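You operate a simulated robot arm through the tools that you are given. There is no shell and no other tool.

The job below is to be done with a simulated two-armed robot. You get a single attempt, and the scene is never put back.

Task
Release the held job with the print pass and print 3 copies.
Fine: lay the pass on the card reader, set the count with the copies key, and put the pass back where it lay.

It is judged by the outcome, as a careful person would: the job done as asked, and still so three seconds after it is handed in. It fails if anything else is knocked over, pushed out of place, dropped, spilled or broken.

Robot
Two 7-joint arms with two-finger parallel grippers on one trunk that stands fixed in place. Base frame: the origin is at the foot of the trunk, x ahead of it, y to its left, z up. Lengths are in m, angles in degrees, forces in N, time in s.
The left shoulder is at [0.071, 0.156, 1.255], the right one opposite. Each reaches about 1.231 m from its shoulder. Payload 3.91 kg a hand.
The TCP of each hand is the grasp point between the finger pads, 0.03 m short of the fingertips. In the tool frame z runs along the fingers and y along their closing line. Largest opening 0.11 m; finger width 0.02, thickness 0.01; the body of the gripper, 0.048 by 0.112 m, starts 0.055 m behind the TCP.
Orientation is told as [roll, pitch, yaw] about the base's x, y, z axes, in that order, counted from this pose: with the fingers straight down and closing along the base's y, the tool's x points along the base's -x, its y along +y and its z along -z.

Tools
- The arms move only by the tool drive_tool. It takes "left_targets", "right_targets" or both (then of equal length, played together; a hand with none holds still); each is a list of rows, each a list of 7 numbers: the shift along the base's x, y, z in m, then the turn, a rotation vector about the base's x, y, z in degrees, then the gripper command, from -1 (fully open) to 1 (shut), values between in proportion. In form: [[x, y, z, ax, ay, az, gripper], ...]. A call has 1 to 20 rows; each row is the pose to reach, as a shift and turn from the pose commanded when the call began. Each row takes 0.2 s and may step no farther than 0.05 m and 8.6 degrees from the row before; otherwise, or with a gripper value out of range, the whole call is refused. Where a pose cannot be reached the arm comes as near as it can. A force on the tool above 40 N (or 10 N above the force at the start of the call, whichever is more), or a blocked arm, ends the call early, and 0.2 s more pass. The fingers move at their own pace (about 0.108 m/s each) and stop on an object; they squeeze with about 23 N. The grip force told is the motor's: it shows also when the fingers shut on nothing. Time passes only in rows, and 0.2 s behind the last, so rows that repeat a pose let the fingers close. It gives the time, the measured TCP pose, the force on the tool (base axes), the opening and the grip force at its end, in the units of the frame above (readings bear some noise), with the torque about the TCP (base axes, N m) and any sound that the robot's microphone picked up.
- Cameras (640 x 400 px; columns grow to the right, rows downward): "scene" is now at [0.1389, -0.0167, 1.4974]; the picture's right is [-0.21, -0.98, 0.00], its down [-0.43, 0.09, -0.90] and it looks along [0.88, -0.18, -0.44] (base axes); focal length 227 px, centre (320, 200). "left" rides on the left gripper at [0.072, -0.017, -0.103] in its tool frame; the picture's right is [0.23, 0.97, 0.00], its down [-0.76, 0.18, -0.62] and it looks along [-0.61, 0.14, 0.78] (tool axes); focal length 222 px, centre (320, 200). "right" rides on the right gripper at [0.072, 0.017, -0.103] in its tool frame; the picture's right is [-0.23, 0.97, 0.00], its down [-0.76, -0.18, -0.62] and it looks along [-0.61, -0.14, 0.78] (tool axes); focal length 222 px, centre (320, 200). There is no depth. A picture from a camera that has moved, and an enlarged one, comes with that camera's place and axes in the base frame and with its lens.
- camera(camera): a new picture of that camera. The clock stands still meanwhile.
- raise_lower(by): slides the trunk up (or, below 0, down) by that many m; the arms and the scene camera ride with it, the base frame stays. It gives what a move gives, with no picture.
- aim_head(pan, tilt): turns the head with the scene camera to pan (to the left, within 86 degrees either way) and tilt (down, from -29 to 69), counted from straight ahead of the robot. It gives what a move gives.
- close_up(camera, box): a new picture of the part [left, top, right, bottom] of that camera's present view, enlarged. The clock stands still meanwhile.
- close_job(): hands the job in; it is judged then, once.

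Nothing tells you positions but the pictures and the camera data. Unless the task says otherwise, let go and move clear before handing in.

The tools are called after "Request:" as a command line: name --argument value ..., lists and objects as JSON in quotes. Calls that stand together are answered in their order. drive_tool: Moves the arms, as the interface text tells. Its arguments: {"type":"object","properties":{"left_targets":{"type":"array"},"right_targets":{"type":"array"}},"required":[]} The other tools are called the same way: raise_lower (by) moves the trunk up or down; aim_head (pan, tilt) turns the head that bears the scene camera; camera (camera) takes a picture; close_up (camera, box) takes an enlarged picture of a part of a camera's view; close_job () hands the job in.

At the start:

```text
clock: 0.0
left_eef_pos: [0.8761, 0.127, 1.3927]
left_tool_rot: [0.0, 0.1, 0.0]
left_wrist_force: [0.0, 0.3, 0.8]
left_moment: [0.0, -0.02, -0.02]
left_gripper_width: 0.11
left_finger_force: 0.2
right_eef_pos: [0.5939, -0.413, 1.477]
right_tool_rot: [-0.1, 0.0, -0.1]
right_wrist_force: [-0.5, -0.8, 0.3]
right_moment: [0.03, -0.01, -0.01]
right_gripper_width: 0.1101
right_finger_force: 0.2
trunk travel left (down, up): [-0.7, 0.24]
head pan, tilt (commanded): [-11.8, 26.3]
```

scene: 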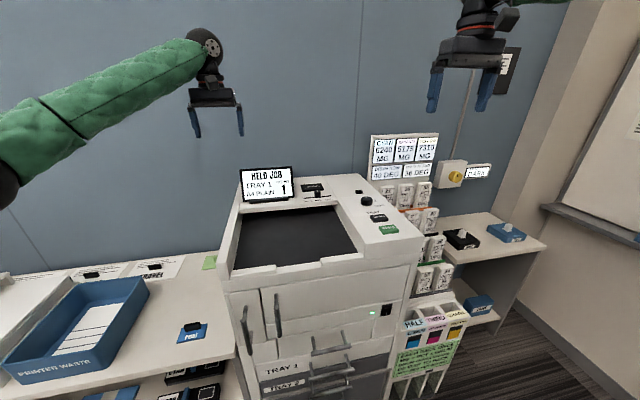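
right: 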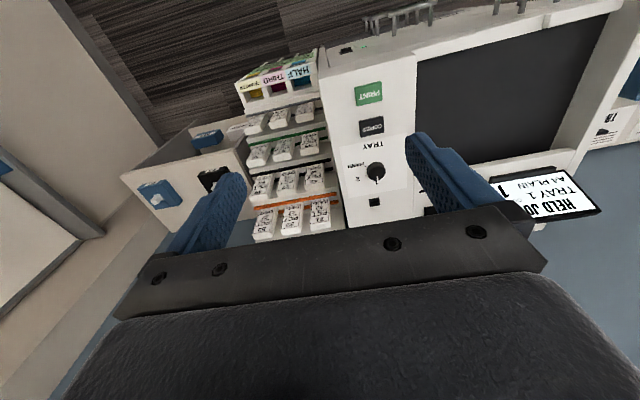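
left: 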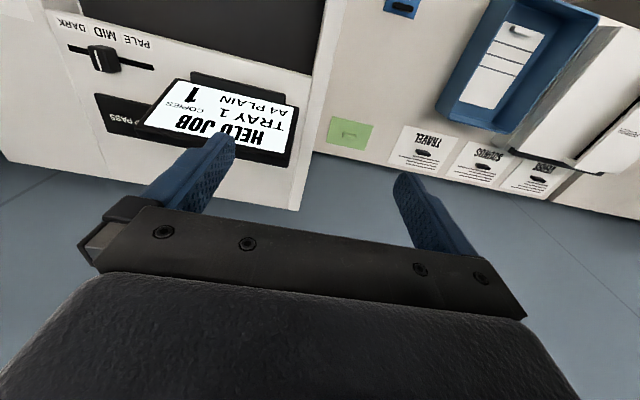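

I see a copier with a panel (tray knob, COPIES key, PRINT key) on its right, a display showing "HELD JOB / TRAY 1 / A4 PLAIN / COPIES 1", and a dark pad labelled "PASS" behind the display. I need to find the print pass, so I take enlarged pictures first.

Request:
close_up --camera "scene" --box '[220, 150, 440, 287]'

Request:
close_up --camera "scene" --box '[0, 240, 240, 400]'

Request:
close_up --camera "scene" --box '[360, 120, 560, 245]'

Request:
close_up --camera "scene" --box '[380, 220, 540, 400]'

Request:
close_up --camera "left" --box '[30, 0, 330, 188]'

Request:
close_up --camera "left" --box '[310, 0, 640, 206]'

Request:
close_up --camera "right" --box '[120, 40, 440, 240]'

```text
2.91 times, centred on (330, 218) of scene
camera zoom: at [0.1389, -0.0167, 1.4974], right [-0.21, -0.98, 0.0], down [-0.43, 0.09, -0.9], along [0.88, -0.18, -0.44], focal length 661 px, centre (291, 146)
```

zoom: 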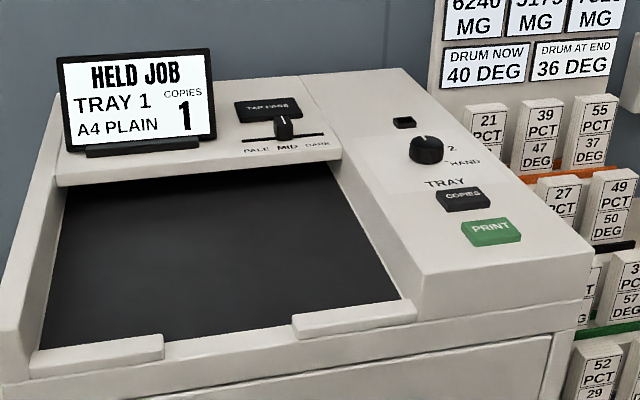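

```text
2.50 times, centred on (120, 320) of scene
camera zoom: at [0.1389, -0.0167, 1.4974], right [-0.21, -0.98, 0.0], down [-0.43, 0.09, -0.9], along [0.88, -0.18, -0.44], focal length 568 px, centre (820, -100)
```

zoom: 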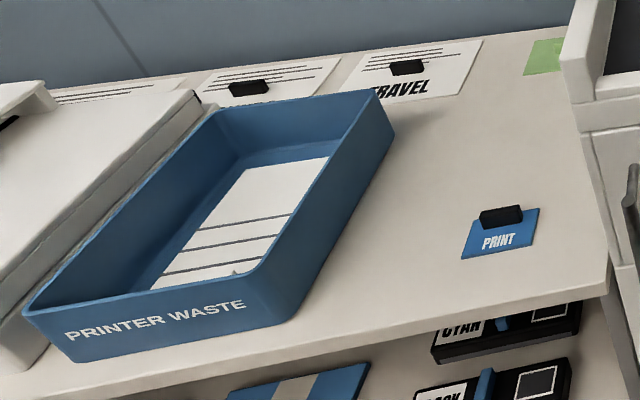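

```text
3.20 times, centred on (460, 182) of scene
camera zoom: at [0.1389, -0.0167, 1.4974], right [-0.21, -0.98, 0.0], down [-0.43, 0.09, -0.9], along [0.88, -0.18, -0.44], focal length 727 px, centre (-128, 256)
```

zoom: 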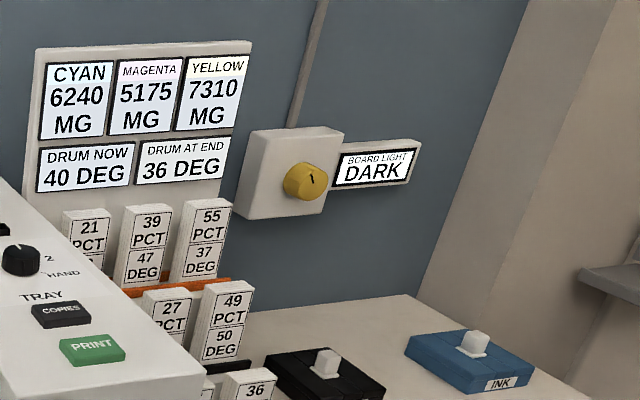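

```text
2.22 times, centred on (460, 310) of scene
camera zoom: at [0.1389, -0.0167, 1.4974], right [-0.21, -0.98, 0.0], down [-0.43, 0.09, -0.9], along [0.88, -0.18, -0.44], focal length 505 px, centre (9, -44)
```

zoom: 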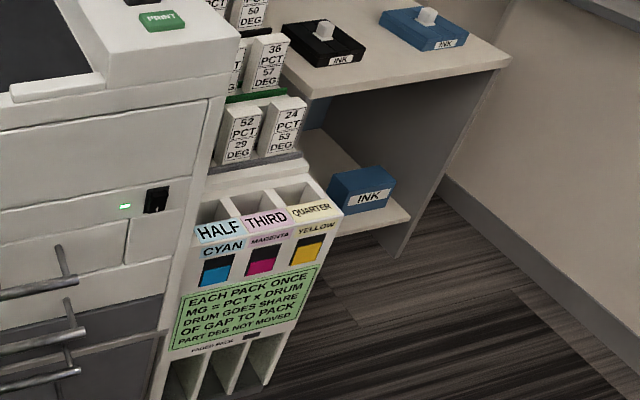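

```text
2.13 times, centred on (180, 94) of left
camera zoom: at [0.8034, 0.1095, 1.4962], right [-0.23, 0.97, 0.0], down [0.76, 0.18, 0.62], along [0.61, 0.14, -0.78], focal length 473 px, centre (618, 426)
```

zoom: 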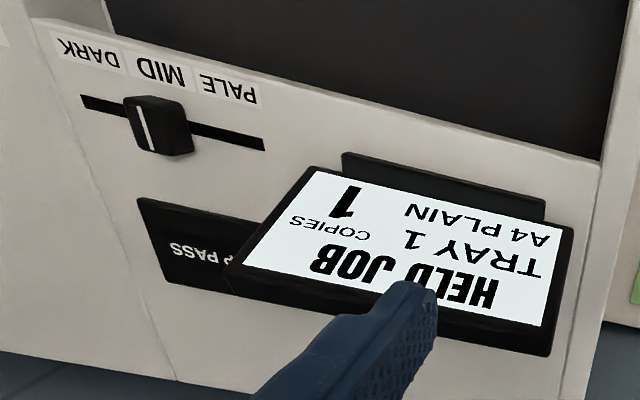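

```text
1.94 times, centred on (475, 103) of left
camera zoom: at [0.8034, 0.1095, 1.4962], right [-0.23, 0.97, 0.0], down [0.76, 0.18, 0.62], along [0.61, 0.14, -0.78], focal length 431 px, centre (19, 388)
```

zoom: 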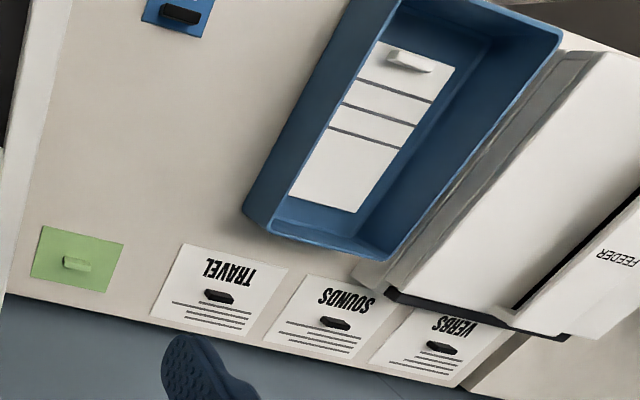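

```text
2.00 times, centred on (280, 140) of right
camera zoom: at [0.5212, -0.3966, 1.5794], right [0.23, 0.97, 0.0], down [0.76, -0.18, 0.62], along [0.61, -0.14, -0.78], focal length 444 px, centre (400, 320)
```

zoom: 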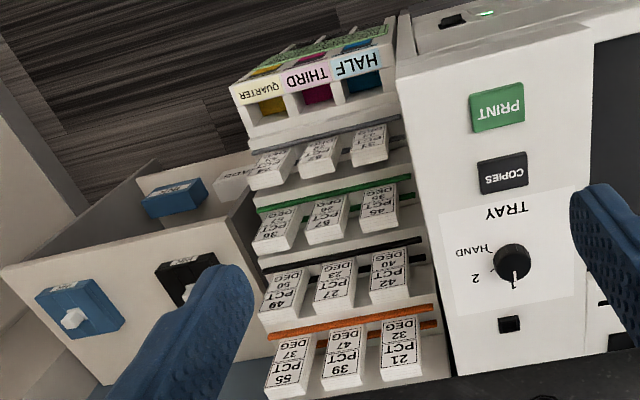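

The PRINT pass is the blue card with a black grip on the left table, roughly at (0.72, 0.305, 0.75). The reader "TAP PASS" is right of the display, about (1.0, -0.16, 1.12), and the COPIES/PRINT keys are on the right panel. I'll aim the head at each for better views.

Request:
aim_head --pan 25 --tilt 50

Request:
camera --camera "scene"

Request:
aim_head --pan -20 --tilt 26

Request:
close_up --camera "scene" --box '[240, 150, 400, 250]'

Request:
close_up --camera "right" --box '[320, 60, 480, 160]'

Request:
close_up --camera "right" --box '[320, 120, 448, 220]'

```text
clock: 1.0
left_eef_pos: [0.8769, 0.128, 1.3924]
left_tool_rot: [-0.1, 0.0, 0.0]
left_wrist_force: [-0.1, -0.5, 1.1]
left_moment: [0.01, 0.07, 0.03]
left_gripper_width: 0.1099
left_finger_force: 0.1
right_eef_pos: [0.5937, -0.4128, 1.4766]
right_tool_rot: [0.0, 0.0, 0.0]
right_wrist_force: [0.7, -0.2, 0.8]
right_moment: [0.01, 0.01, 0.03]
right_gripper_width: 0.11
right_finger_force: 0.1
trunk travel left (down, up): [-0.7, 0.24]
head pan, tilt (commanded): [25.0, 50.0]
```

```text
taken
camera scene: at [0.119, 0.0346, 1.462], right [0.42, -0.91, 0.0], down [-0.69, -0.32, -0.64], along [0.58, 0.27, -0.77], focal length 227 px, centre (320, 200)
```

scene: 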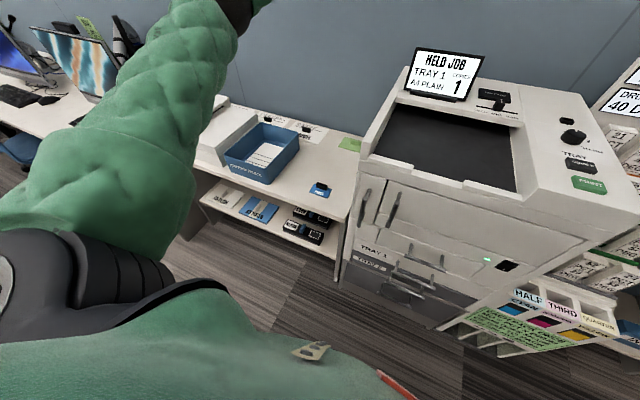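

```text
clock: 2.1
left_eef_pos: [0.8775, 0.1288, 1.3927]
left_tool_rot: [0.0, 0.0, 0.0]
left_wrist_force: [-0.2, 0.3, 0.4]
left_moment: [0.01, 0.0, 0.01]
left_gripper_width: 0.1101
left_finger_force: 0.0
right_eef_pos: [0.5932, -0.4134, 1.4765]
right_tool_rot: [-0.1, 0.0, 0.0]
right_wrist_force: [-0.6, 0.3, -0.2]
right_moment: [0.03, 0.03, -0.01]
right_gripper_width: 0.1102
right_finger_force: 0.2
trunk travel left (down, up): [-0.7, 0.24]
head pan, tilt (commanded): [-20.0, 26.0]
```

```text
4.00 times, centred on (320, 200) of scene
camera zoom: at [0.1355, -0.0292, 1.4978], right [-0.34, -0.94, 0.0], down [-0.41, 0.15, -0.9], along [0.84, -0.31, -0.44], focal length 909 px, centre (320, 200)
```

zoom: 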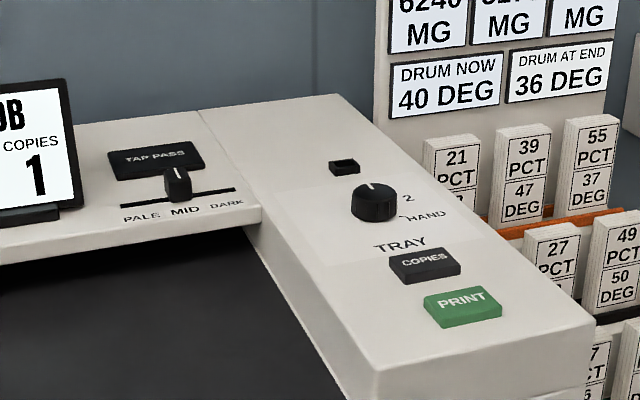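

```text
4.00 times, centred on (400, 110) of right
camera zoom: at [0.5213, -0.3965, 1.5794], right [0.23, 0.97, 0.0], down [0.76, -0.18, 0.62], along [0.61, -0.14, -0.78], focal length 888 px, centre (0, 560)
```

zoom: 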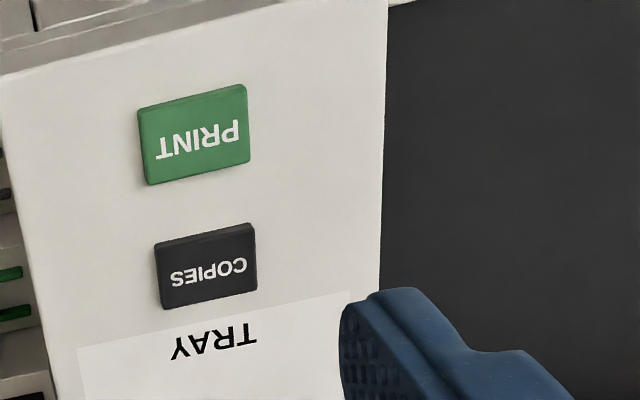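

```text
4.00 times, centred on (384, 170) of right
camera zoom: at [0.5213, -0.3965, 1.5794], right [0.23, 0.97, 0.0], down [0.76, -0.18, 0.62], along [0.61, -0.14, -0.78], focal length 888 px, centre (64, 320)
```

zoom: 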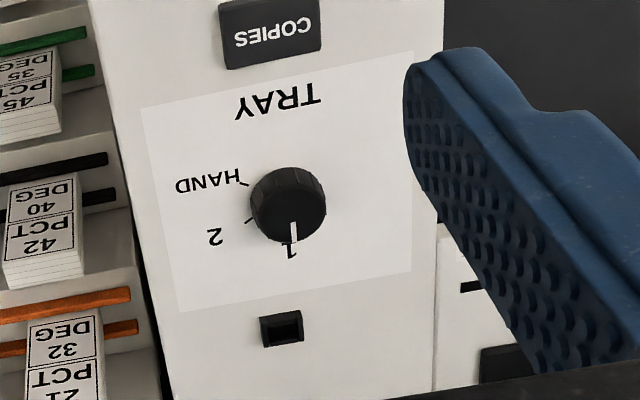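

The pass is on the table near (0.72, 0.305, 0.75), keys COPIES ≈ (0.712, -0.331, 1.124) and PRINT ≈ (0.647, -0.331, 1.124), tray knob already at 1. I move the left hand back and down toward the pass to look at it with its own camera.

Request:
drive_tool --left_targets '[[-0.04, 0.017, 0, 0, 0, 0, -1], [-0.08, 0.035, 0, 0, 0, 0, -1], [-0.12, 0.052, 0, 0, 0, 0, -1], [-0.16, 0.07, 0, 0, 0, 0, -1], [-0.2, 0.087, 0, 0, 0, 0, -1], [-0.24, 0.105, 0, 0, 0, 0, -1], [-0.277, 0.122, 0, 0, 0, 0, -1], [-0.277, 0.122, -0.05, 0, 0, 0, -1], [-0.277, 0.122, -0.1, 0, 0, 0, -1], [-0.277, 0.122, -0.15, 0, 0, 0, -1], [-0.277, 0.122, -0.2, 0, 0, 0, -1], [-0.277, 0.122, -0.25, 0, 0, 0, -1], [-0.277, 0.122, -0.3, 0, 0, 0, -1], [-0.277, 0.122, -0.343, 0, 0, 0, -1], [-0.277, 0.122, -0.343, 0, 0, 0, -1]]'

Request:
camera --camera "left"

Request:
camera --camera "scene"

```text
clock: 5.3
left_eef_pos: [0.5989, 0.251, 1.0494]
left_tool_rot: [0.0, 0.0, 0.0]
left_wrist_force: [-0.4, -0.4, 0.6]
left_moment: [-0.04, 0.03, 0.01]
left_gripper_width: 0.1098
left_finger_force: 0.1
right_eef_pos: [0.593, -0.4127, 1.4773]
right_tool_rot: [0.0, 0.0, 0.0]
right_wrist_force: [-0.2, 0.5, 0.0]
right_moment: [0.0, 0.01, 0.0]
right_gripper_width: 0.1099
right_finger_force: 0.1
trunk travel left (down, up): [-0.7, 0.24]
head pan, tilt (commanded): [-20.0, 26.0]
```

```text
taken
camera left: at [0.5258, 0.2318, 1.1535], right [-0.23, 0.97, 0.0], down [0.76, 0.18, 0.62], along [0.61, 0.14, -0.78], focal length 222 px, centre (320, 200)
```

left: 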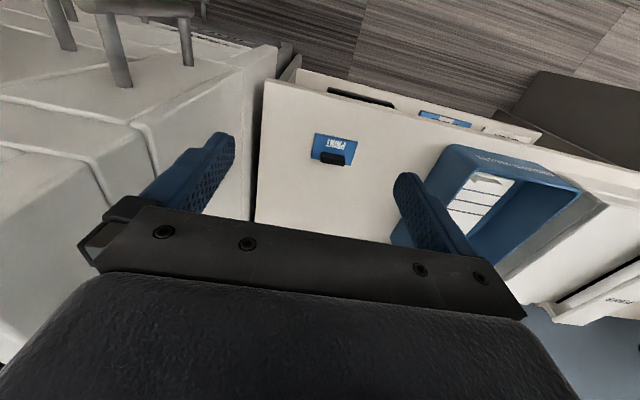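

```text
taken
camera scene: at [0.1347, -0.0295, 1.4979], right [-0.34, -0.94, 0.0], down [-0.41, 0.15, -0.9], along [0.84, -0.31, -0.44], focal length 227 px, centre (320, 200)
```

scene: 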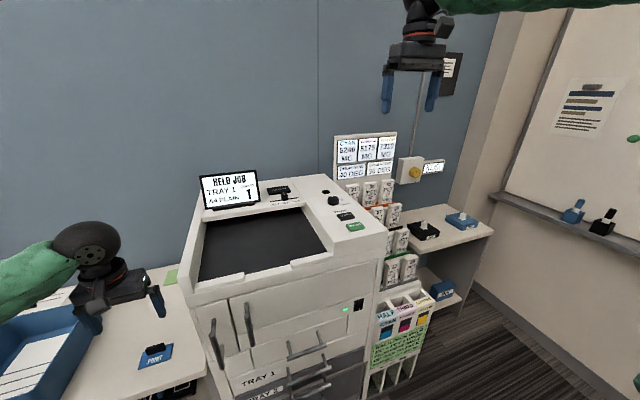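

The pass is now clearly in the left camera's view, between table edge and the waste bin. I enlarge it to measure its place and angle.

Request:
close_up --camera "left" --box '[280, 110, 400, 185]'

Request:
close_up --camera "scene" --box '[110, 320, 206, 380]'

```text
5.33 times, centred on (340, 148) of left
camera zoom: at [0.5258, 0.2318, 1.1535], right [-0.23, 0.97, 0.0], down [0.76, 0.18, 0.62], along [0.61, 0.14, -0.78], focal length 1185 px, centre (213, 480)
```

zoom: 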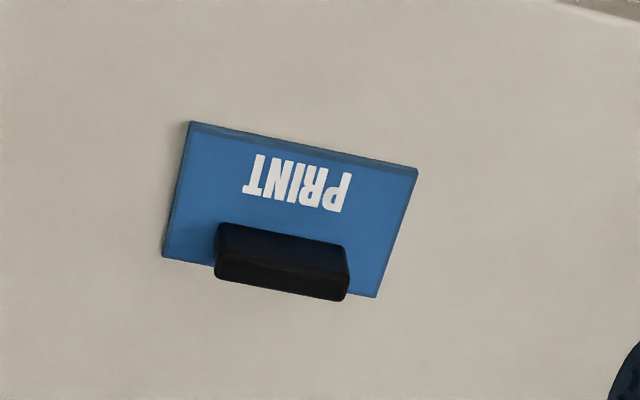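

```text
6.67 times, centred on (158, 350) of scene
camera zoom: at [0.1347, -0.0295, 1.4979], right [-0.34, -0.94, 0.0], down [-0.41, 0.15, -0.9], along [0.84, -0.31, -0.44], focal length 1514 px, centre (1400, -800)
```

zoom: 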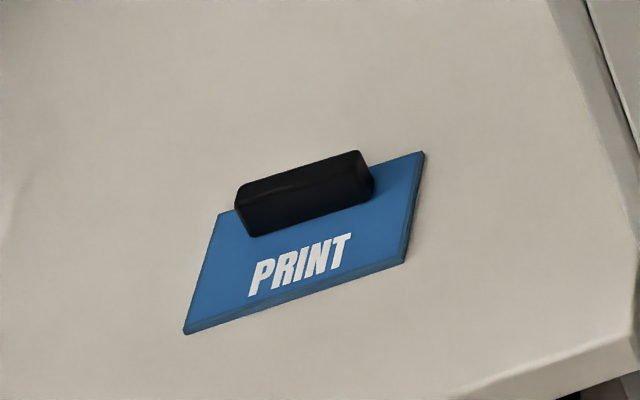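

The card lies square to the axes: x 0.686–0.741, y 0.262–0.348, top at about z 0.745, with a black bar grip about 5 cm long in y at x≈0.73. I zoom further on the grip for its height.

Request:
close_up --camera "left" --box '[310, 140, 358, 170]'

Request:
close_up --camera "scene" --box '[134, 335, 182, 365]'

```text
13.33 times, centred on (334, 155) of left
camera zoom: at [0.5258, 0.2318, 1.1535], right [-0.23, 0.97, 0.0], down [0.76, 0.18, 0.62], along [0.61, 0.14, -0.78], focal length 2962 px, centre (133, 800)
```

zoom: 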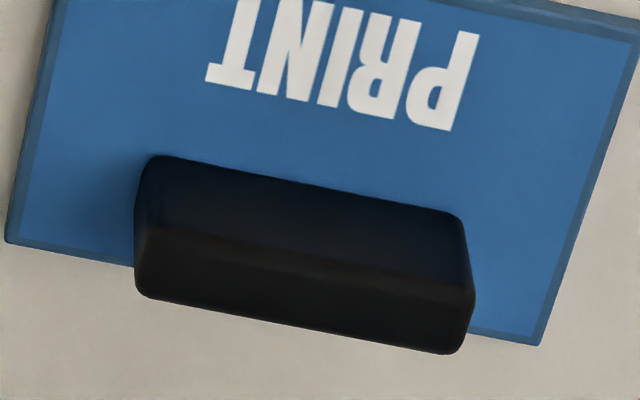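

```text
13.33 times, centred on (158, 350) of scene
camera zoom: at [0.1347, -0.0295, 1.4979], right [-0.34, -0.94, 0.0], down [-0.41, 0.15, -0.9], along [0.84, -0.31, -0.44], focal length 3029 px, centre (2480, -1800)
```

zoom: 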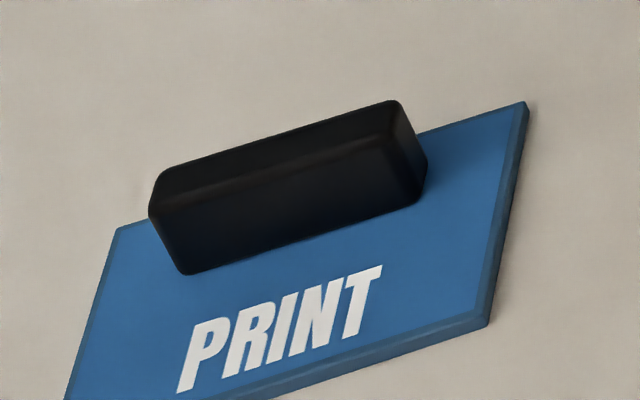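

The grip bar is about x 0.723–0.734, y 0.281–0.331, z 0.745–0.769; the reader spans about x 0.96–1.035, y -0.12 to -0.208 at z ≈1.127. I move the left hand to a point just above the grip and check alignment.

Request:
drive_tool --left_targets '[[0.04, 0.017, 0, 0, 0, 0, -1], [0.085, 0.035, 0, 0, 0, 0, -1], [0.1296, 0.0547, 0, 0, 0, 0, -1], [0.1296, 0.0547, -0.05, 0, 0, 0, -1], [0.1296, 0.0547, -0.1, 0, 0, 0, -1], [0.1296, 0.0547, -0.15, 0, 0, 0, -1], [0.1296, 0.0547, -0.18, 0, 0, 0, -1], [0.1296, 0.0547, -0.2, 0, 0, 0, -1], [0.1296, 0.0547, -0.2, 0, 0, 0, -1], [0.1296, 0.0547, -0.2, 0, 0, 0, -1]]'

Request:
camera --camera "left"

Request:
aim_head --pan 15 --tilt 40

Request:
camera --camera "scene"

```text
clock: 7.5
left_eef_pos: [0.7298, 0.3045, 0.8497]
left_tool_rot: [0.0, 0.1, -0.1]
left_wrist_force: [-0.1, 0.8, 1.0]
left_moment: [-0.01, 0.0, 0.02]
left_gripper_width: 0.1103
left_finger_force: 0.0
right_eef_pos: [0.5936, -0.4124, 1.4772]
right_tool_rot: [0.0, 0.0, 0.0]
right_wrist_force: [-0.6, -0.4, 0.6]
right_moment: [-0.01, -0.03, 0.0]
right_gripper_width: 0.1101
right_finger_force: 0.0
trunk travel left (down, up): [-0.7, 0.24]
head pan, tilt (commanded): [-20.0, 26.0]
```

```text
taken
camera left: at [0.6563, 0.2864, 0.9531], right [-0.23, 0.97, 0.0], down [0.76, 0.18, 0.62], along [0.61, 0.14, -0.78], focal length 222 px, centre (320, 200)
```

left: 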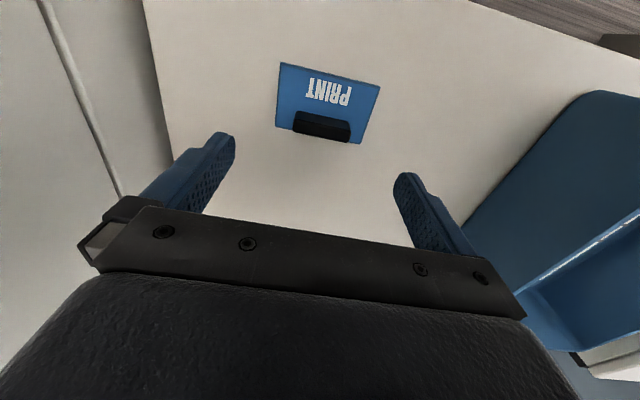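

```text
clock: 8.6
left_eef_pos: [0.7284, 0.3051, 0.8494]
left_tool_rot: [0.1, 0.0, 0.0]
left_wrist_force: [-0.6, -0.5, 0.7]
left_moment: [0.0, 0.01, 0.0]
left_gripper_width: 0.1099
left_finger_force: 0.0
right_eef_pos: [0.5932, -0.4117, 1.4761]
right_tool_rot: [-0.1, 0.0, 0.0]
right_wrist_force: [1.1, -0.2, -0.6]
right_moment: [0.05, -0.04, -0.02]
right_gripper_width: 0.1101
right_finger_force: 0.1
trunk travel left (down, up): [-0.7, 0.24]
head pan, tilt (commanded): [15.0, 40.0]
```

```text
taken
camera scene: at [0.1311, 0.0241, 1.4762], right [0.26, -0.97, 0.0], down [-0.62, -0.17, -0.77], along [0.74, 0.2, -0.64], focal length 227 px, centre (320, 200)
```

scene: 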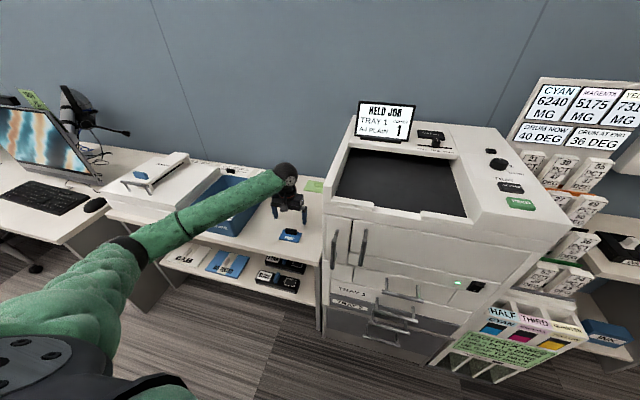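

The hand hangs above the card, with the grip bar roughly centred between the fingers. I zoom to refine the offset before descending.

Request:
close_up --camera "left" --box '[260, 50, 404, 140]'

Request:
close_up --camera "scene" --box '[250, 190, 330, 240]'

```text
4.44 times, centred on (332, 95) of left
camera zoom: at [0.6564, 0.2864, 0.9532], right [-0.23, 0.97, 0.0], down [0.76, 0.18, 0.62], along [0.61, 0.14, -0.78], focal length 987 px, centre (267, 667)
```

zoom: 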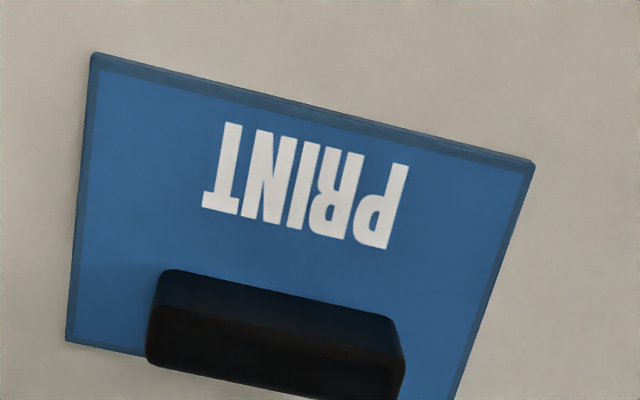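

```text
8.00 times, centred on (290, 215) of scene
camera zoom: at [0.1311, 0.0241, 1.4762], right [0.26, -0.97, 0.0], down [-0.62, -0.17, -0.77], along [0.74, 0.2, -0.64], focal length 1817 px, centre (560, 80)
```

zoom: 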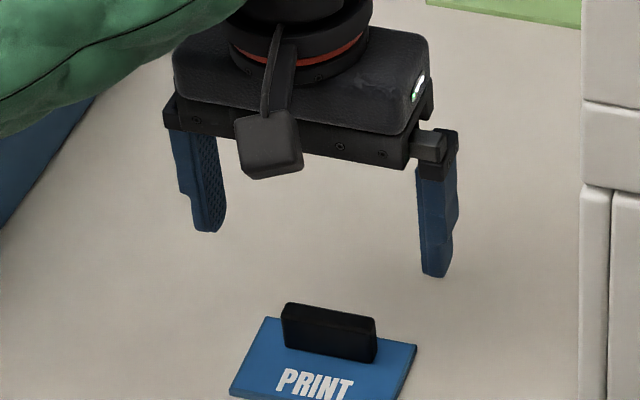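

Alignment agrees to within about 1–2 mm (grip centre ≈ (0.728, 0.305)). I descend so the tips are about 7 mm above the card and close on the bar.

Request:
drive_tool --left_targets '[[-0.001, 0, -0.03, 0, 0, 0, -1], [-0.001, 0, -0.05, 0, 0, 0, -1], [-0.001, 0, -0.06, 0, 0, 0, -1], [-0.001, 0, -0.067, 0, 0, 0, -1], [-0.001, 0, -0.067, 0, 0, 0, -1]]'

Request:
close_up --camera "scene" --box '[250, 190, 330, 240]'

Request:
camera --camera "left"

```text
clock: 9.8
left_eef_pos: [0.7284, 0.3049, 0.7821]
left_tool_rot: [0.0, -0.1, 0.0]
left_wrist_force: [0.2, -0.5, 0.5]
left_moment: [0.02, 0.0, -0.01]
left_gripper_width: 0.1098
left_finger_force: 0.1
right_eef_pos: [0.5939, -0.4127, 1.4766]
right_tool_rot: [0.0, 0.1, -0.1]
right_wrist_force: [0.4, 0.2, -0.4]
right_moment: [-0.01, 0.01, 0.01]
right_gripper_width: 0.1099
right_finger_force: 0.1
trunk travel left (down, up): [-0.7, 0.24]
head pan, tilt (commanded): [15.0, 40.0]
```

```text
8.00 times, centred on (290, 215) of scene
camera zoom: at [0.131, 0.0241, 1.4762], right [0.26, -0.97, 0.0], down [-0.62, -0.17, -0.77], along [0.74, 0.2, -0.64], focal length 1817 px, centre (560, 80)
```

zoom: 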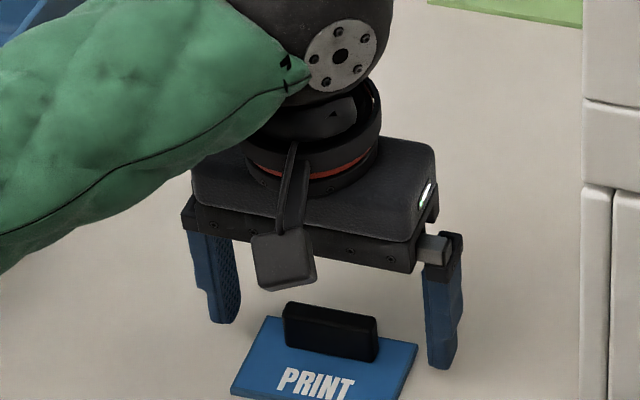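

```text
taken
camera left: at [0.6549, 0.2868, 0.8856], right [-0.23, 0.97, 0.0], down [0.76, 0.18, 0.62], along [0.61, 0.14, -0.78], focal length 222 px, centre (320, 200)
```

left: 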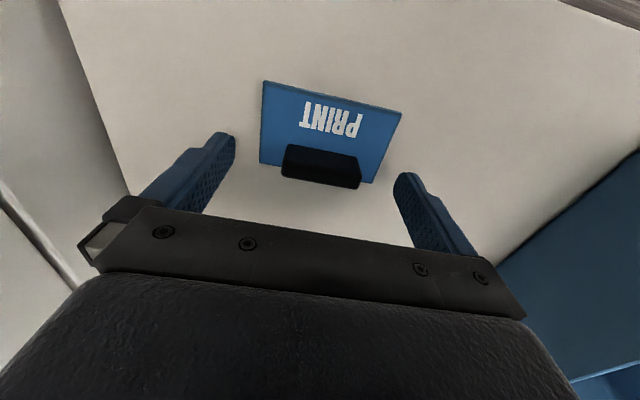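

The grip bar sits between the fingertips. I close the fingers.

Request:
drive_tool --left_targets '[[0, 0, 0, 0, 0, 0, 0.0], [0, 0, 0, 0, 0, 0, 1], [0, 0, 0, 0, 0, 0, 1], [0, 0, 0, 0, 0, 0, 1], [0, 0, 0, 0, 0, 0, 1]]'

Request:
close_up --camera "scene" --box '[250, 190, 330, 240]'

Request:
camera --camera "left"

```text
clock: 11.0
left_eef_pos: [0.7285, 0.3065, 0.7821]
left_tool_rot: [0.0, 0.0, 0.0]
left_wrist_force: [-0.2, 0.0, -0.5]
left_moment: [0.0, -0.01, -0.01]
left_gripper_width: 0.0488
left_finger_force: 22.8
right_eef_pos: [0.5943, -0.4125, 1.4765]
right_tool_rot: [0.0, 0.0, 0.0]
right_wrist_force: [1.0, -0.2, -0.2]
right_moment: [-0.01, -0.02, -0.01]
right_gripper_width: 0.11
right_finger_force: 0.0
trunk travel left (down, up): [-0.7, 0.24]
head pan, tilt (commanded): [15.0, 40.0]
```

```text
8.00 times, centred on (290, 215) of scene
camera zoom: at [0.1311, 0.0242, 1.4761], right [0.26, -0.97, 0.0], down [-0.62, -0.17, -0.77], along [0.74, 0.2, -0.64], focal length 1817 px, centre (560, 80)
```

zoom: 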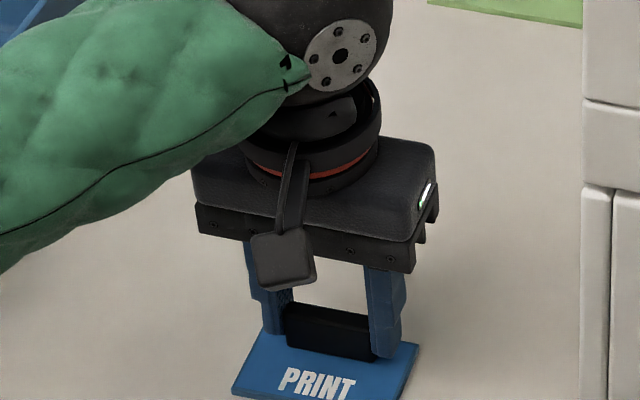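

```text
taken
camera left: at [0.655, 0.2868, 0.8856], right [-0.23, 0.97, 0.0], down [0.76, 0.18, 0.62], along [0.61, 0.14, -0.78], focal length 222 px, centre (320, 200)
```

left: 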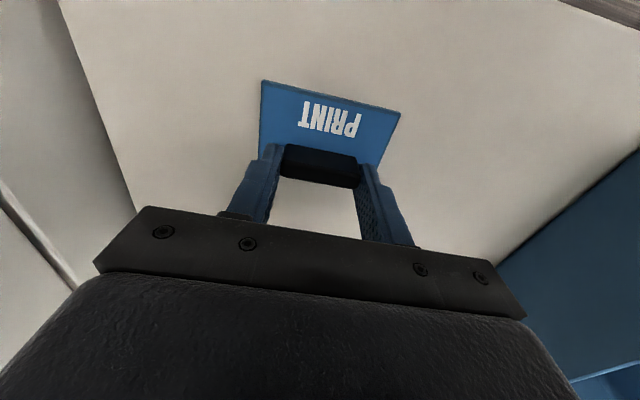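

The pass is gripped (opening 4.9 cm on the bar). I lift it a little and check it hangs firmly.

Request:
drive_tool --left_targets '[[0, 0, 0.01, 0, 0, 0, 1], [0, 0, 0.025, 0, 0, 0, 1], [0, 0, 0.05, 0, 0, 0, 1], [0, 0, 0.08, 0, 0, 0, 1], [0, 0, 0.1, 0, 0, 0, 1], [0, 0, 0.1, 0, 0, 0, 1]]'

Request:
camera --camera "left"

Request:
close_up --camera "scene" --box '[250, 150, 362, 220]'

```text
clock: 12.4
left_eef_pos: [0.7279, 0.3055, 0.883]
left_tool_rot: [0.1, -0.1, 0.1]
left_wrist_force: [-0.1, -0.1, -1.0]
left_moment: [0.0, 0.02, 0.0]
left_gripper_width: 0.0489
left_finger_force: 23.2
right_eef_pos: [0.5943, -0.4133, 1.4765]
right_tool_rot: [0.0, 0.0, 0.0]
right_wrist_force: [0.4, 0.4, -0.5]
right_moment: [0.02, -0.04, 0.03]
right_gripper_width: 0.1099
right_finger_force: 0.0
trunk travel left (down, up): [-0.7, 0.24]
head pan, tilt (commanded): [15.0, 40.0]
```

```text
taken
camera left: at [0.6546, 0.2871, 0.9858], right [-0.23, 0.97, 0.0], down [0.76, 0.18, 0.62], along [0.61, 0.14, -0.78], focal length 222 px, centre (320, 200)
```

left: 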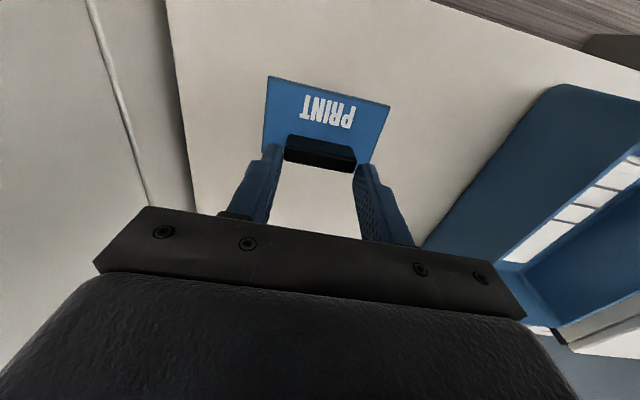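

```text
5.71 times, centred on (306, 185) of scene
camera zoom: at [0.1312, 0.0243, 1.4761], right [0.26, -0.97, 0.0], down [-0.62, -0.17, -0.77], along [0.74, 0.2, -0.64], focal length 1298 px, centre (400, 286)
```

zoom: 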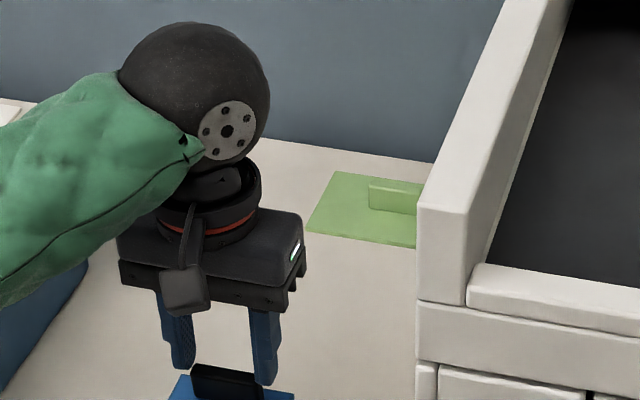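

The card looks lower in the fingers than before the lift. I zoom in to see if it slipped.

Request:
close_up --camera "left" --box '[210, 60, 434, 200]'

Request:
close_up --camera "scene" --box '[262, 190, 326, 230]'

```text
2.86 times, centred on (322, 130) of left
camera zoom: at [0.6546, 0.2871, 0.9858], right [-0.23, 0.97, 0.0], down [0.76, 0.18, 0.62], along [0.61, 0.14, -0.78], focal length 635 px, centre (314, 400)
```

zoom: 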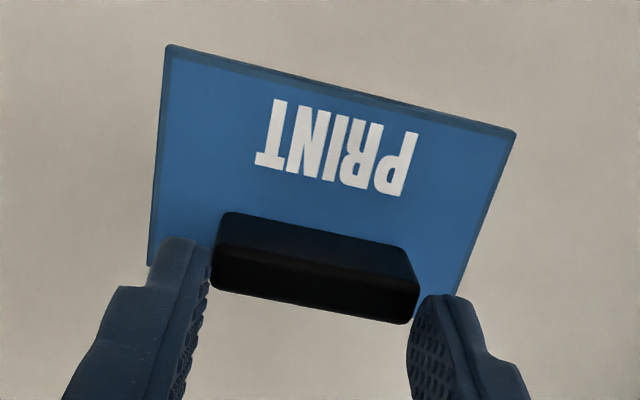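

```text
10.00 times, centred on (294, 210) of scene
camera zoom: at [0.1312, 0.0243, 1.4761], right [0.26, -0.97, 0.0], down [-0.62, -0.17, -0.77], along [0.74, 0.2, -0.64], focal length 2271 px, centre (580, 100)
```

zoom: 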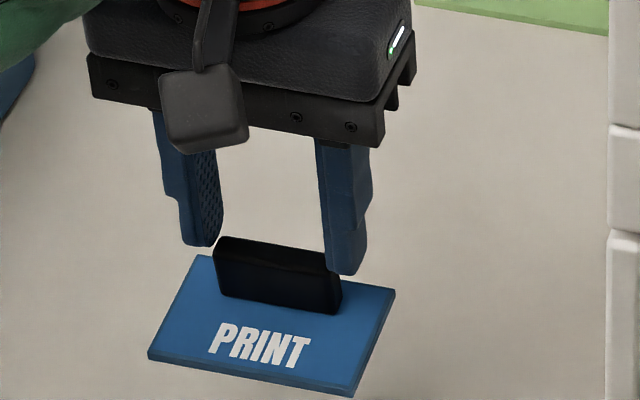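

The bar has slipped down to the last few millimetres of the fingertips, so I lower it straight back down to the table at once and will regrip it across its thickness instead.

Request:
drive_tool --left_targets '[[0, 0, -0.045, 0, 0, 0, 1], [0, 0, -0.08, 0, 0, 0, 1], [0, 0, -0.086, 0, 0, 0, 1]]'

Request:
close_up --camera "scene" --box '[250, 190, 330, 240]'

Request:
close_up --camera "left" --box '[210, 60, 434, 200]'

```text
clock: 13.2
left_eef_pos: [0.7279, 0.3049, 0.7994]
left_tool_rot: [0.0, -0.1, 0.0]
left_wrist_force: [5.8, 0.1, 17.2]
left_moment: [-0.02, 0.36, 0.01]
left_gripper_width: 0.049
left_finger_force: 23.2
right_eef_pos: [0.5923, -0.4141, 1.4779]
right_tool_rot: [0.1, 0.0, 0.0]
right_wrist_force: [-0.6, 0.6, 0.7]
right_moment: [-0.04, 0.01, -0.02]
right_gripper_width: 0.1102
right_finger_force: 0.1
trunk travel left (down, up): [-0.7, 0.24]
head pan, tilt (commanded): [15.0, 40.0]
```

```text
8.00 times, centred on (290, 215) of scene
camera zoom: at [0.1299, 0.0234, 1.4767], right [0.26, -0.97, 0.0], down [-0.62, -0.17, -0.77], along [0.74, 0.2, -0.64], focal length 1817 px, centre (560, 80)
```

zoom: 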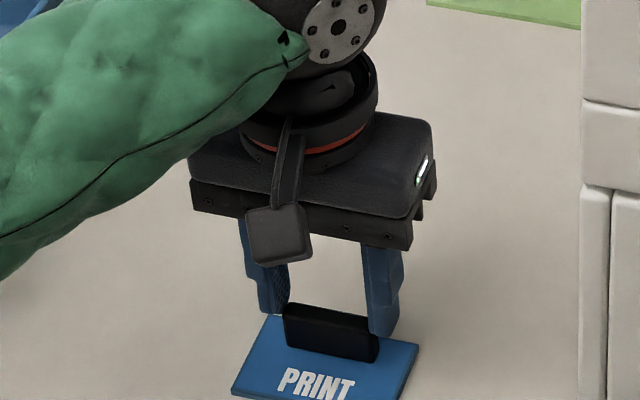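

```text
2.86 times, centred on (322, 130) of left
camera zoom: at [0.6539, 0.2867, 0.9024], right [-0.23, 0.97, 0.0], down [0.76, 0.18, 0.63], along [0.61, 0.14, -0.78], focal length 635 px, centre (314, 400)
```

zoom: 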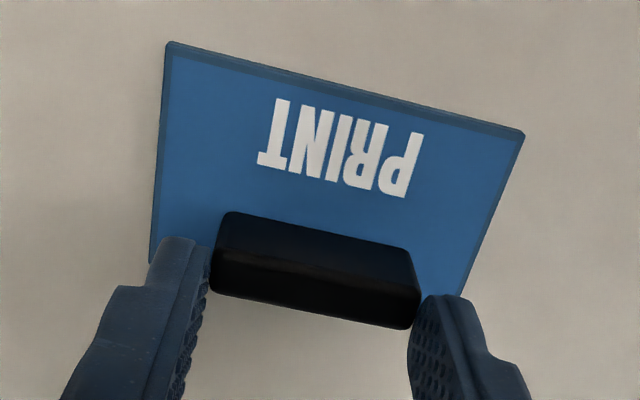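

The card is back on the table at its spot, pressing lightly. I release, rise and turn the hand 90° so the fingers close across the bar's broad faces.

Request:
drive_tool --left_targets '[[0, 0, 0.002, 0, 0, 0, 1], [0, 0, 0.002, 0, 0, 0, -0.2], [0, 0, 0.002, 0, 0, 0, -0.4], [0, 0, 0.02, 0, 0, 0, -0.4], [0, 0, 0.05, 0, 0, 0, -0.4], [0, 0, 0.05, 0, 0, 0, -0.4]]'

Request:
close_up --camera "left" --box '[210, 50, 434, 190]'

Request:
close_up --camera "scene" --box '[250, 190, 330, 240]'

```text
clock: 14.6
left_eef_pos: [0.7266, 0.3045, 0.8461]
left_tool_rot: [-0.1, 0.2, 0.0]
left_wrist_force: [-0.5, -0.7, 0.2]
left_moment: [0.02, 0.0, -0.02]
left_gripper_width: 0.077
left_finger_force: 0.1
right_eef_pos: [0.5947, -0.4124, 1.4772]
right_tool_rot: [0.1, 0.0, 0.0]
right_wrist_force: [0.5, -0.4, 0.6]
right_moment: [-0.02, 0.01, -0.02]
right_gripper_width: 0.1101
right_finger_force: 0.1
trunk travel left (down, up): [-0.7, 0.24]
head pan, tilt (commanded): [15.0, 40.0]
```

```text
2.86 times, centred on (322, 120) of left
camera zoom: at [0.6545, 0.2868, 0.9499], right [-0.23, 0.97, 0.0], down [0.76, 0.18, 0.62], along [0.61, 0.14, -0.78], focal length 635 px, centre (314, 429)
```

zoom: 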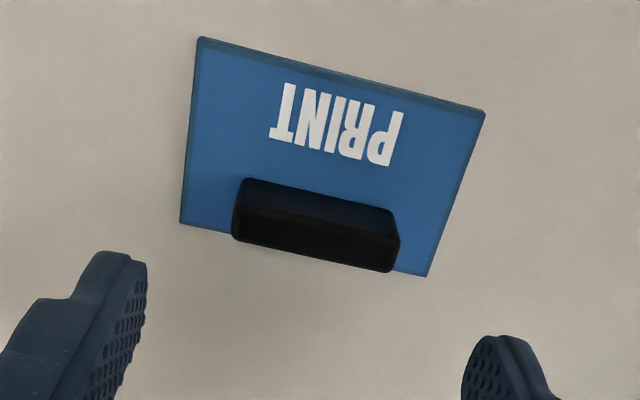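

```text
8.00 times, centred on (290, 215) of scene
camera zoom: at [0.1313, 0.0245, 1.4761], right [0.26, -0.97, 0.0], down [-0.62, -0.17, -0.77], along [0.74, 0.2, -0.64], focal length 1817 px, centre (560, 80)
```

zoom: 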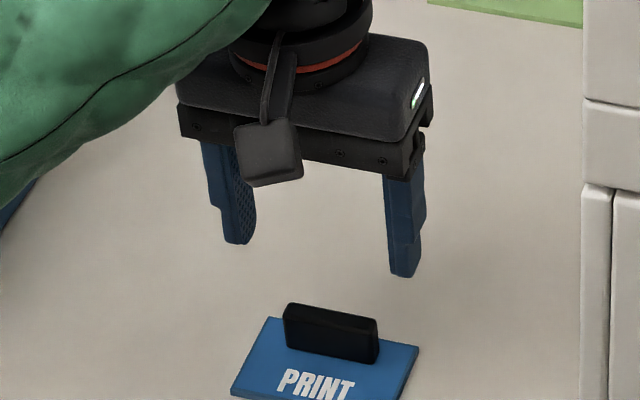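

The pass lies at its original spot again. I now turn the left hand by +90° about the vertical.

Request:
drive_tool --left_targets '[[0, 0, 0.01, 0, 0, 8.2, -0.4], [0, 0, 0.02, 0, 0, 16.4, -0.4], [0, 0, 0.02, 0, 0, 24.6, -0.4], [0, 0, 0.02, 0, 0, 32.8, -0.4], [0, 0, 0.02, 0, 0, 41, -0.4], [0, 0, 0.02, 0, 0, 49.2, -0.4], [0, 0, 0.02, 0, 0, 57.4, -0.4], [0, 0, 0.02, 0, 0, 65.6, -0.4], [0, 0, 0.02, 0, 0, 73.8, -0.4], [0, 0, 0.02, 0, 0, 82, -0.4], [0, 0, 0.02, 0, 0, 90, -0.4], [0, 0, 0.02, 0, 0, 90, -0.4]]'

Request:
camera --camera "left"

Request:
close_up --camera "scene" --box '[240, 180, 336, 240]'

```text
clock: 17.2
left_eef_pos: [0.7269, 0.3042, 0.8669]
left_tool_rot: [0.0, -0.1, 90.0]
left_wrist_force: [0.4, -1.1, -0.6]
left_moment: [0.0, 0.02, 0.01]
left_gripper_width: 0.0772
left_finger_force: 0.0
right_eef_pos: [0.5933, -0.4135, 1.476]
right_tool_rot: [0.0, 0.0, 0.0]
right_wrist_force: [-0.6, 0.2, 0.3]
right_moment: [-0.04, -0.02, -0.01]
right_gripper_width: 0.11
right_finger_force: 0.0
trunk travel left (down, up): [-0.7, 0.24]
head pan, tilt (commanded): [15.0, 40.0]
```

```text
taken
camera left: at [0.7441, 0.2308, 0.9701], right [-0.97, -0.23, 0.0], down [-0.18, 0.76, 0.62], along [-0.14, 0.61, -0.78], focal length 222 px, centre (320, 200)
```

left: 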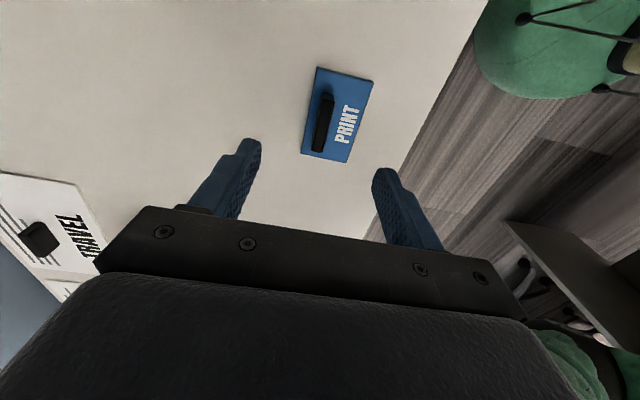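

```text
6.67 times, centred on (288, 210) of scene
camera zoom: at [0.131, 0.0242, 1.4762], right [0.26, -0.97, 0.0], down [-0.62, -0.17, -0.77], along [0.74, 0.2, -0.64], focal length 1514 px, centre (533, 133)
```

zoom: 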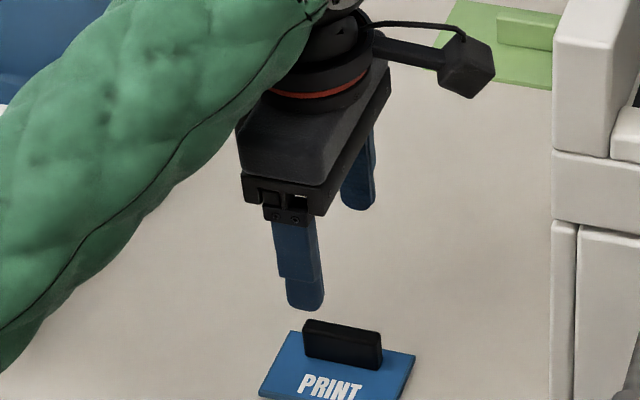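

The fingers now straddle the bar across its thickness. I descend to about 5 mm above the card and close.

Request:
drive_tool --left_targets '[[0, 0, -0.04, 0, 0, 0, -0.4], [0, 0, -0.07, 0, 0, 0, -0.4], [0, 0, -0.08, 0, 0, 0, -0.4], [0, 0, -0.087, 0, 0, 0, -0.4], [0, 0, -0.087, 0, 0, 0, -0.4]]'

Request:
close_up --camera "left" --box '[210, 60, 434, 200]'

Request:
close_up --camera "scene" --box '[250, 190, 330, 240]'

```text
clock: 18.4
left_eef_pos: [0.727, 0.3044, 0.7809]
left_tool_rot: [0.0, 0.0, 89.9]
left_wrist_force: [0.5, -1.1, -0.5]
left_moment: [-0.01, -0.03, -0.01]
left_gripper_width: 0.077
left_finger_force: 0.0
right_eef_pos: [0.5932, -0.413, 1.4763]
right_tool_rot: [0.1, 0.0, 0.0]
right_wrist_force: [0.1, -0.4, 0.0]
right_moment: [0.02, 0.01, 0.01]
right_gripper_width: 0.1099
right_finger_force: 0.0
trunk travel left (down, up): [-0.7, 0.24]
head pan, tilt (commanded): [15.0, 40.0]
```

```text
2.86 times, centred on (322, 130) of left
camera zoom: at [0.7439, 0.231, 0.8833], right [-0.97, -0.23, 0.0], down [-0.18, 0.76, 0.62], along [-0.14, 0.61, -0.78], focal length 635 px, centre (314, 400)
```

zoom: 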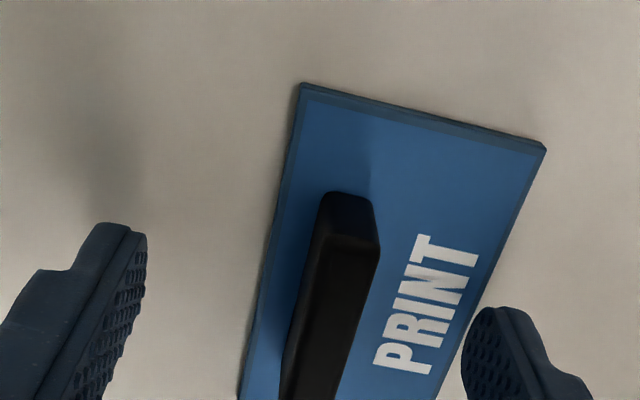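

```text
8.00 times, centred on (290, 215) of scene
camera zoom: at [0.1309, 0.0242, 1.4762], right [0.26, -0.97, 0.0], down [-0.62, -0.17, -0.77], along [0.74, 0.2, -0.64], focal length 1817 px, centre (560, 80)
```

zoom: 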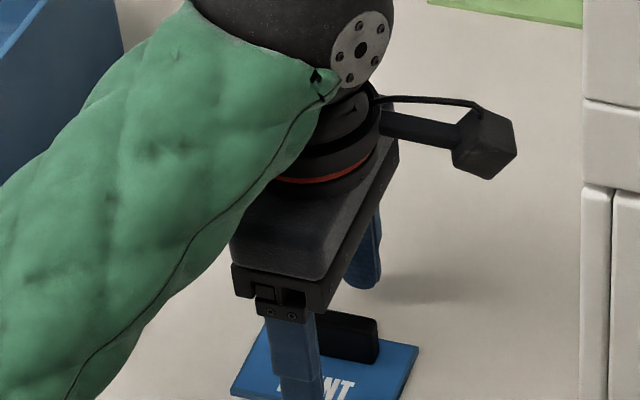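

The bar stands midway between the fingers. I close on it.

Request:
drive_tool --left_targets '[[0, 0, 0, 0, 0, 0, 0.5], [0, 0, 0, 0, 0, 0, 1], [0, 0, 0, 0, 0, 0, 1], [0, 0, 0, 0, 0, 0, 1], [0, 0, 0, 0, 0, 0, 1]]'

Request:
close_up --camera "left" --box '[210, 60, 434, 200]'

Request:
close_up --camera "scene" --box '[250, 190, 330, 240]'

```text
clock: 19.6
left_eef_pos: [0.7283, 0.3043, 0.7808]
left_tool_rot: [0.0, 0.1, 90.0]
left_wrist_force: [-0.5, -0.8, -0.9]
left_moment: [0.02, 0.02, 0.01]
left_gripper_width: 0.0105
left_finger_force: 22.6
right_eef_pos: [0.5922, -0.4132, 1.4764]
right_tool_rot: [0.0, 0.1, -0.1]
right_wrist_force: [0.0, 0.4, -0.3]
right_moment: [-0.04, 0.02, -0.02]
right_gripper_width: 0.1101
right_finger_force: 0.0
trunk travel left (down, up): [-0.7, 0.24]
head pan, tilt (commanded): [15.0, 40.0]
```

```text
2.86 times, centred on (322, 130) of left
camera zoom: at [0.7439, 0.231, 0.8832], right [-0.97, -0.23, 0.0], down [-0.18, 0.76, 0.62], along [-0.14, 0.61, -0.78], focal length 635 px, centre (314, 400)
```

zoom: 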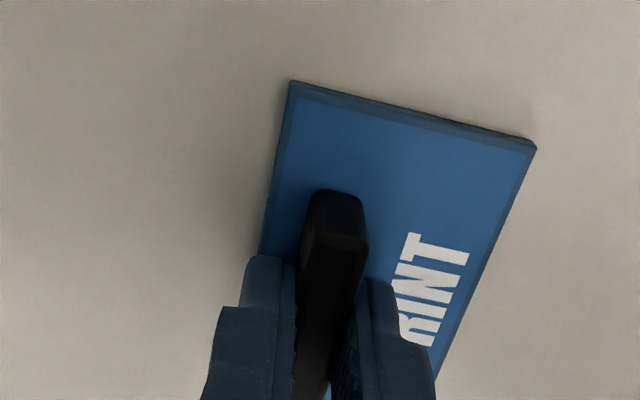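

```text
8.00 times, centred on (290, 215) of scene
camera zoom: at [0.1311, 0.0242, 1.4762], right [0.26, -0.97, 0.0], down [-0.62, -0.17, -0.77], along [0.74, 0.2, -0.64], focal length 1817 px, centre (560, 80)
```

zoom: 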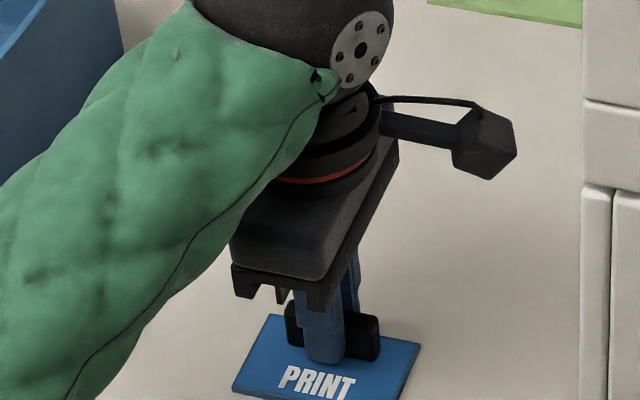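

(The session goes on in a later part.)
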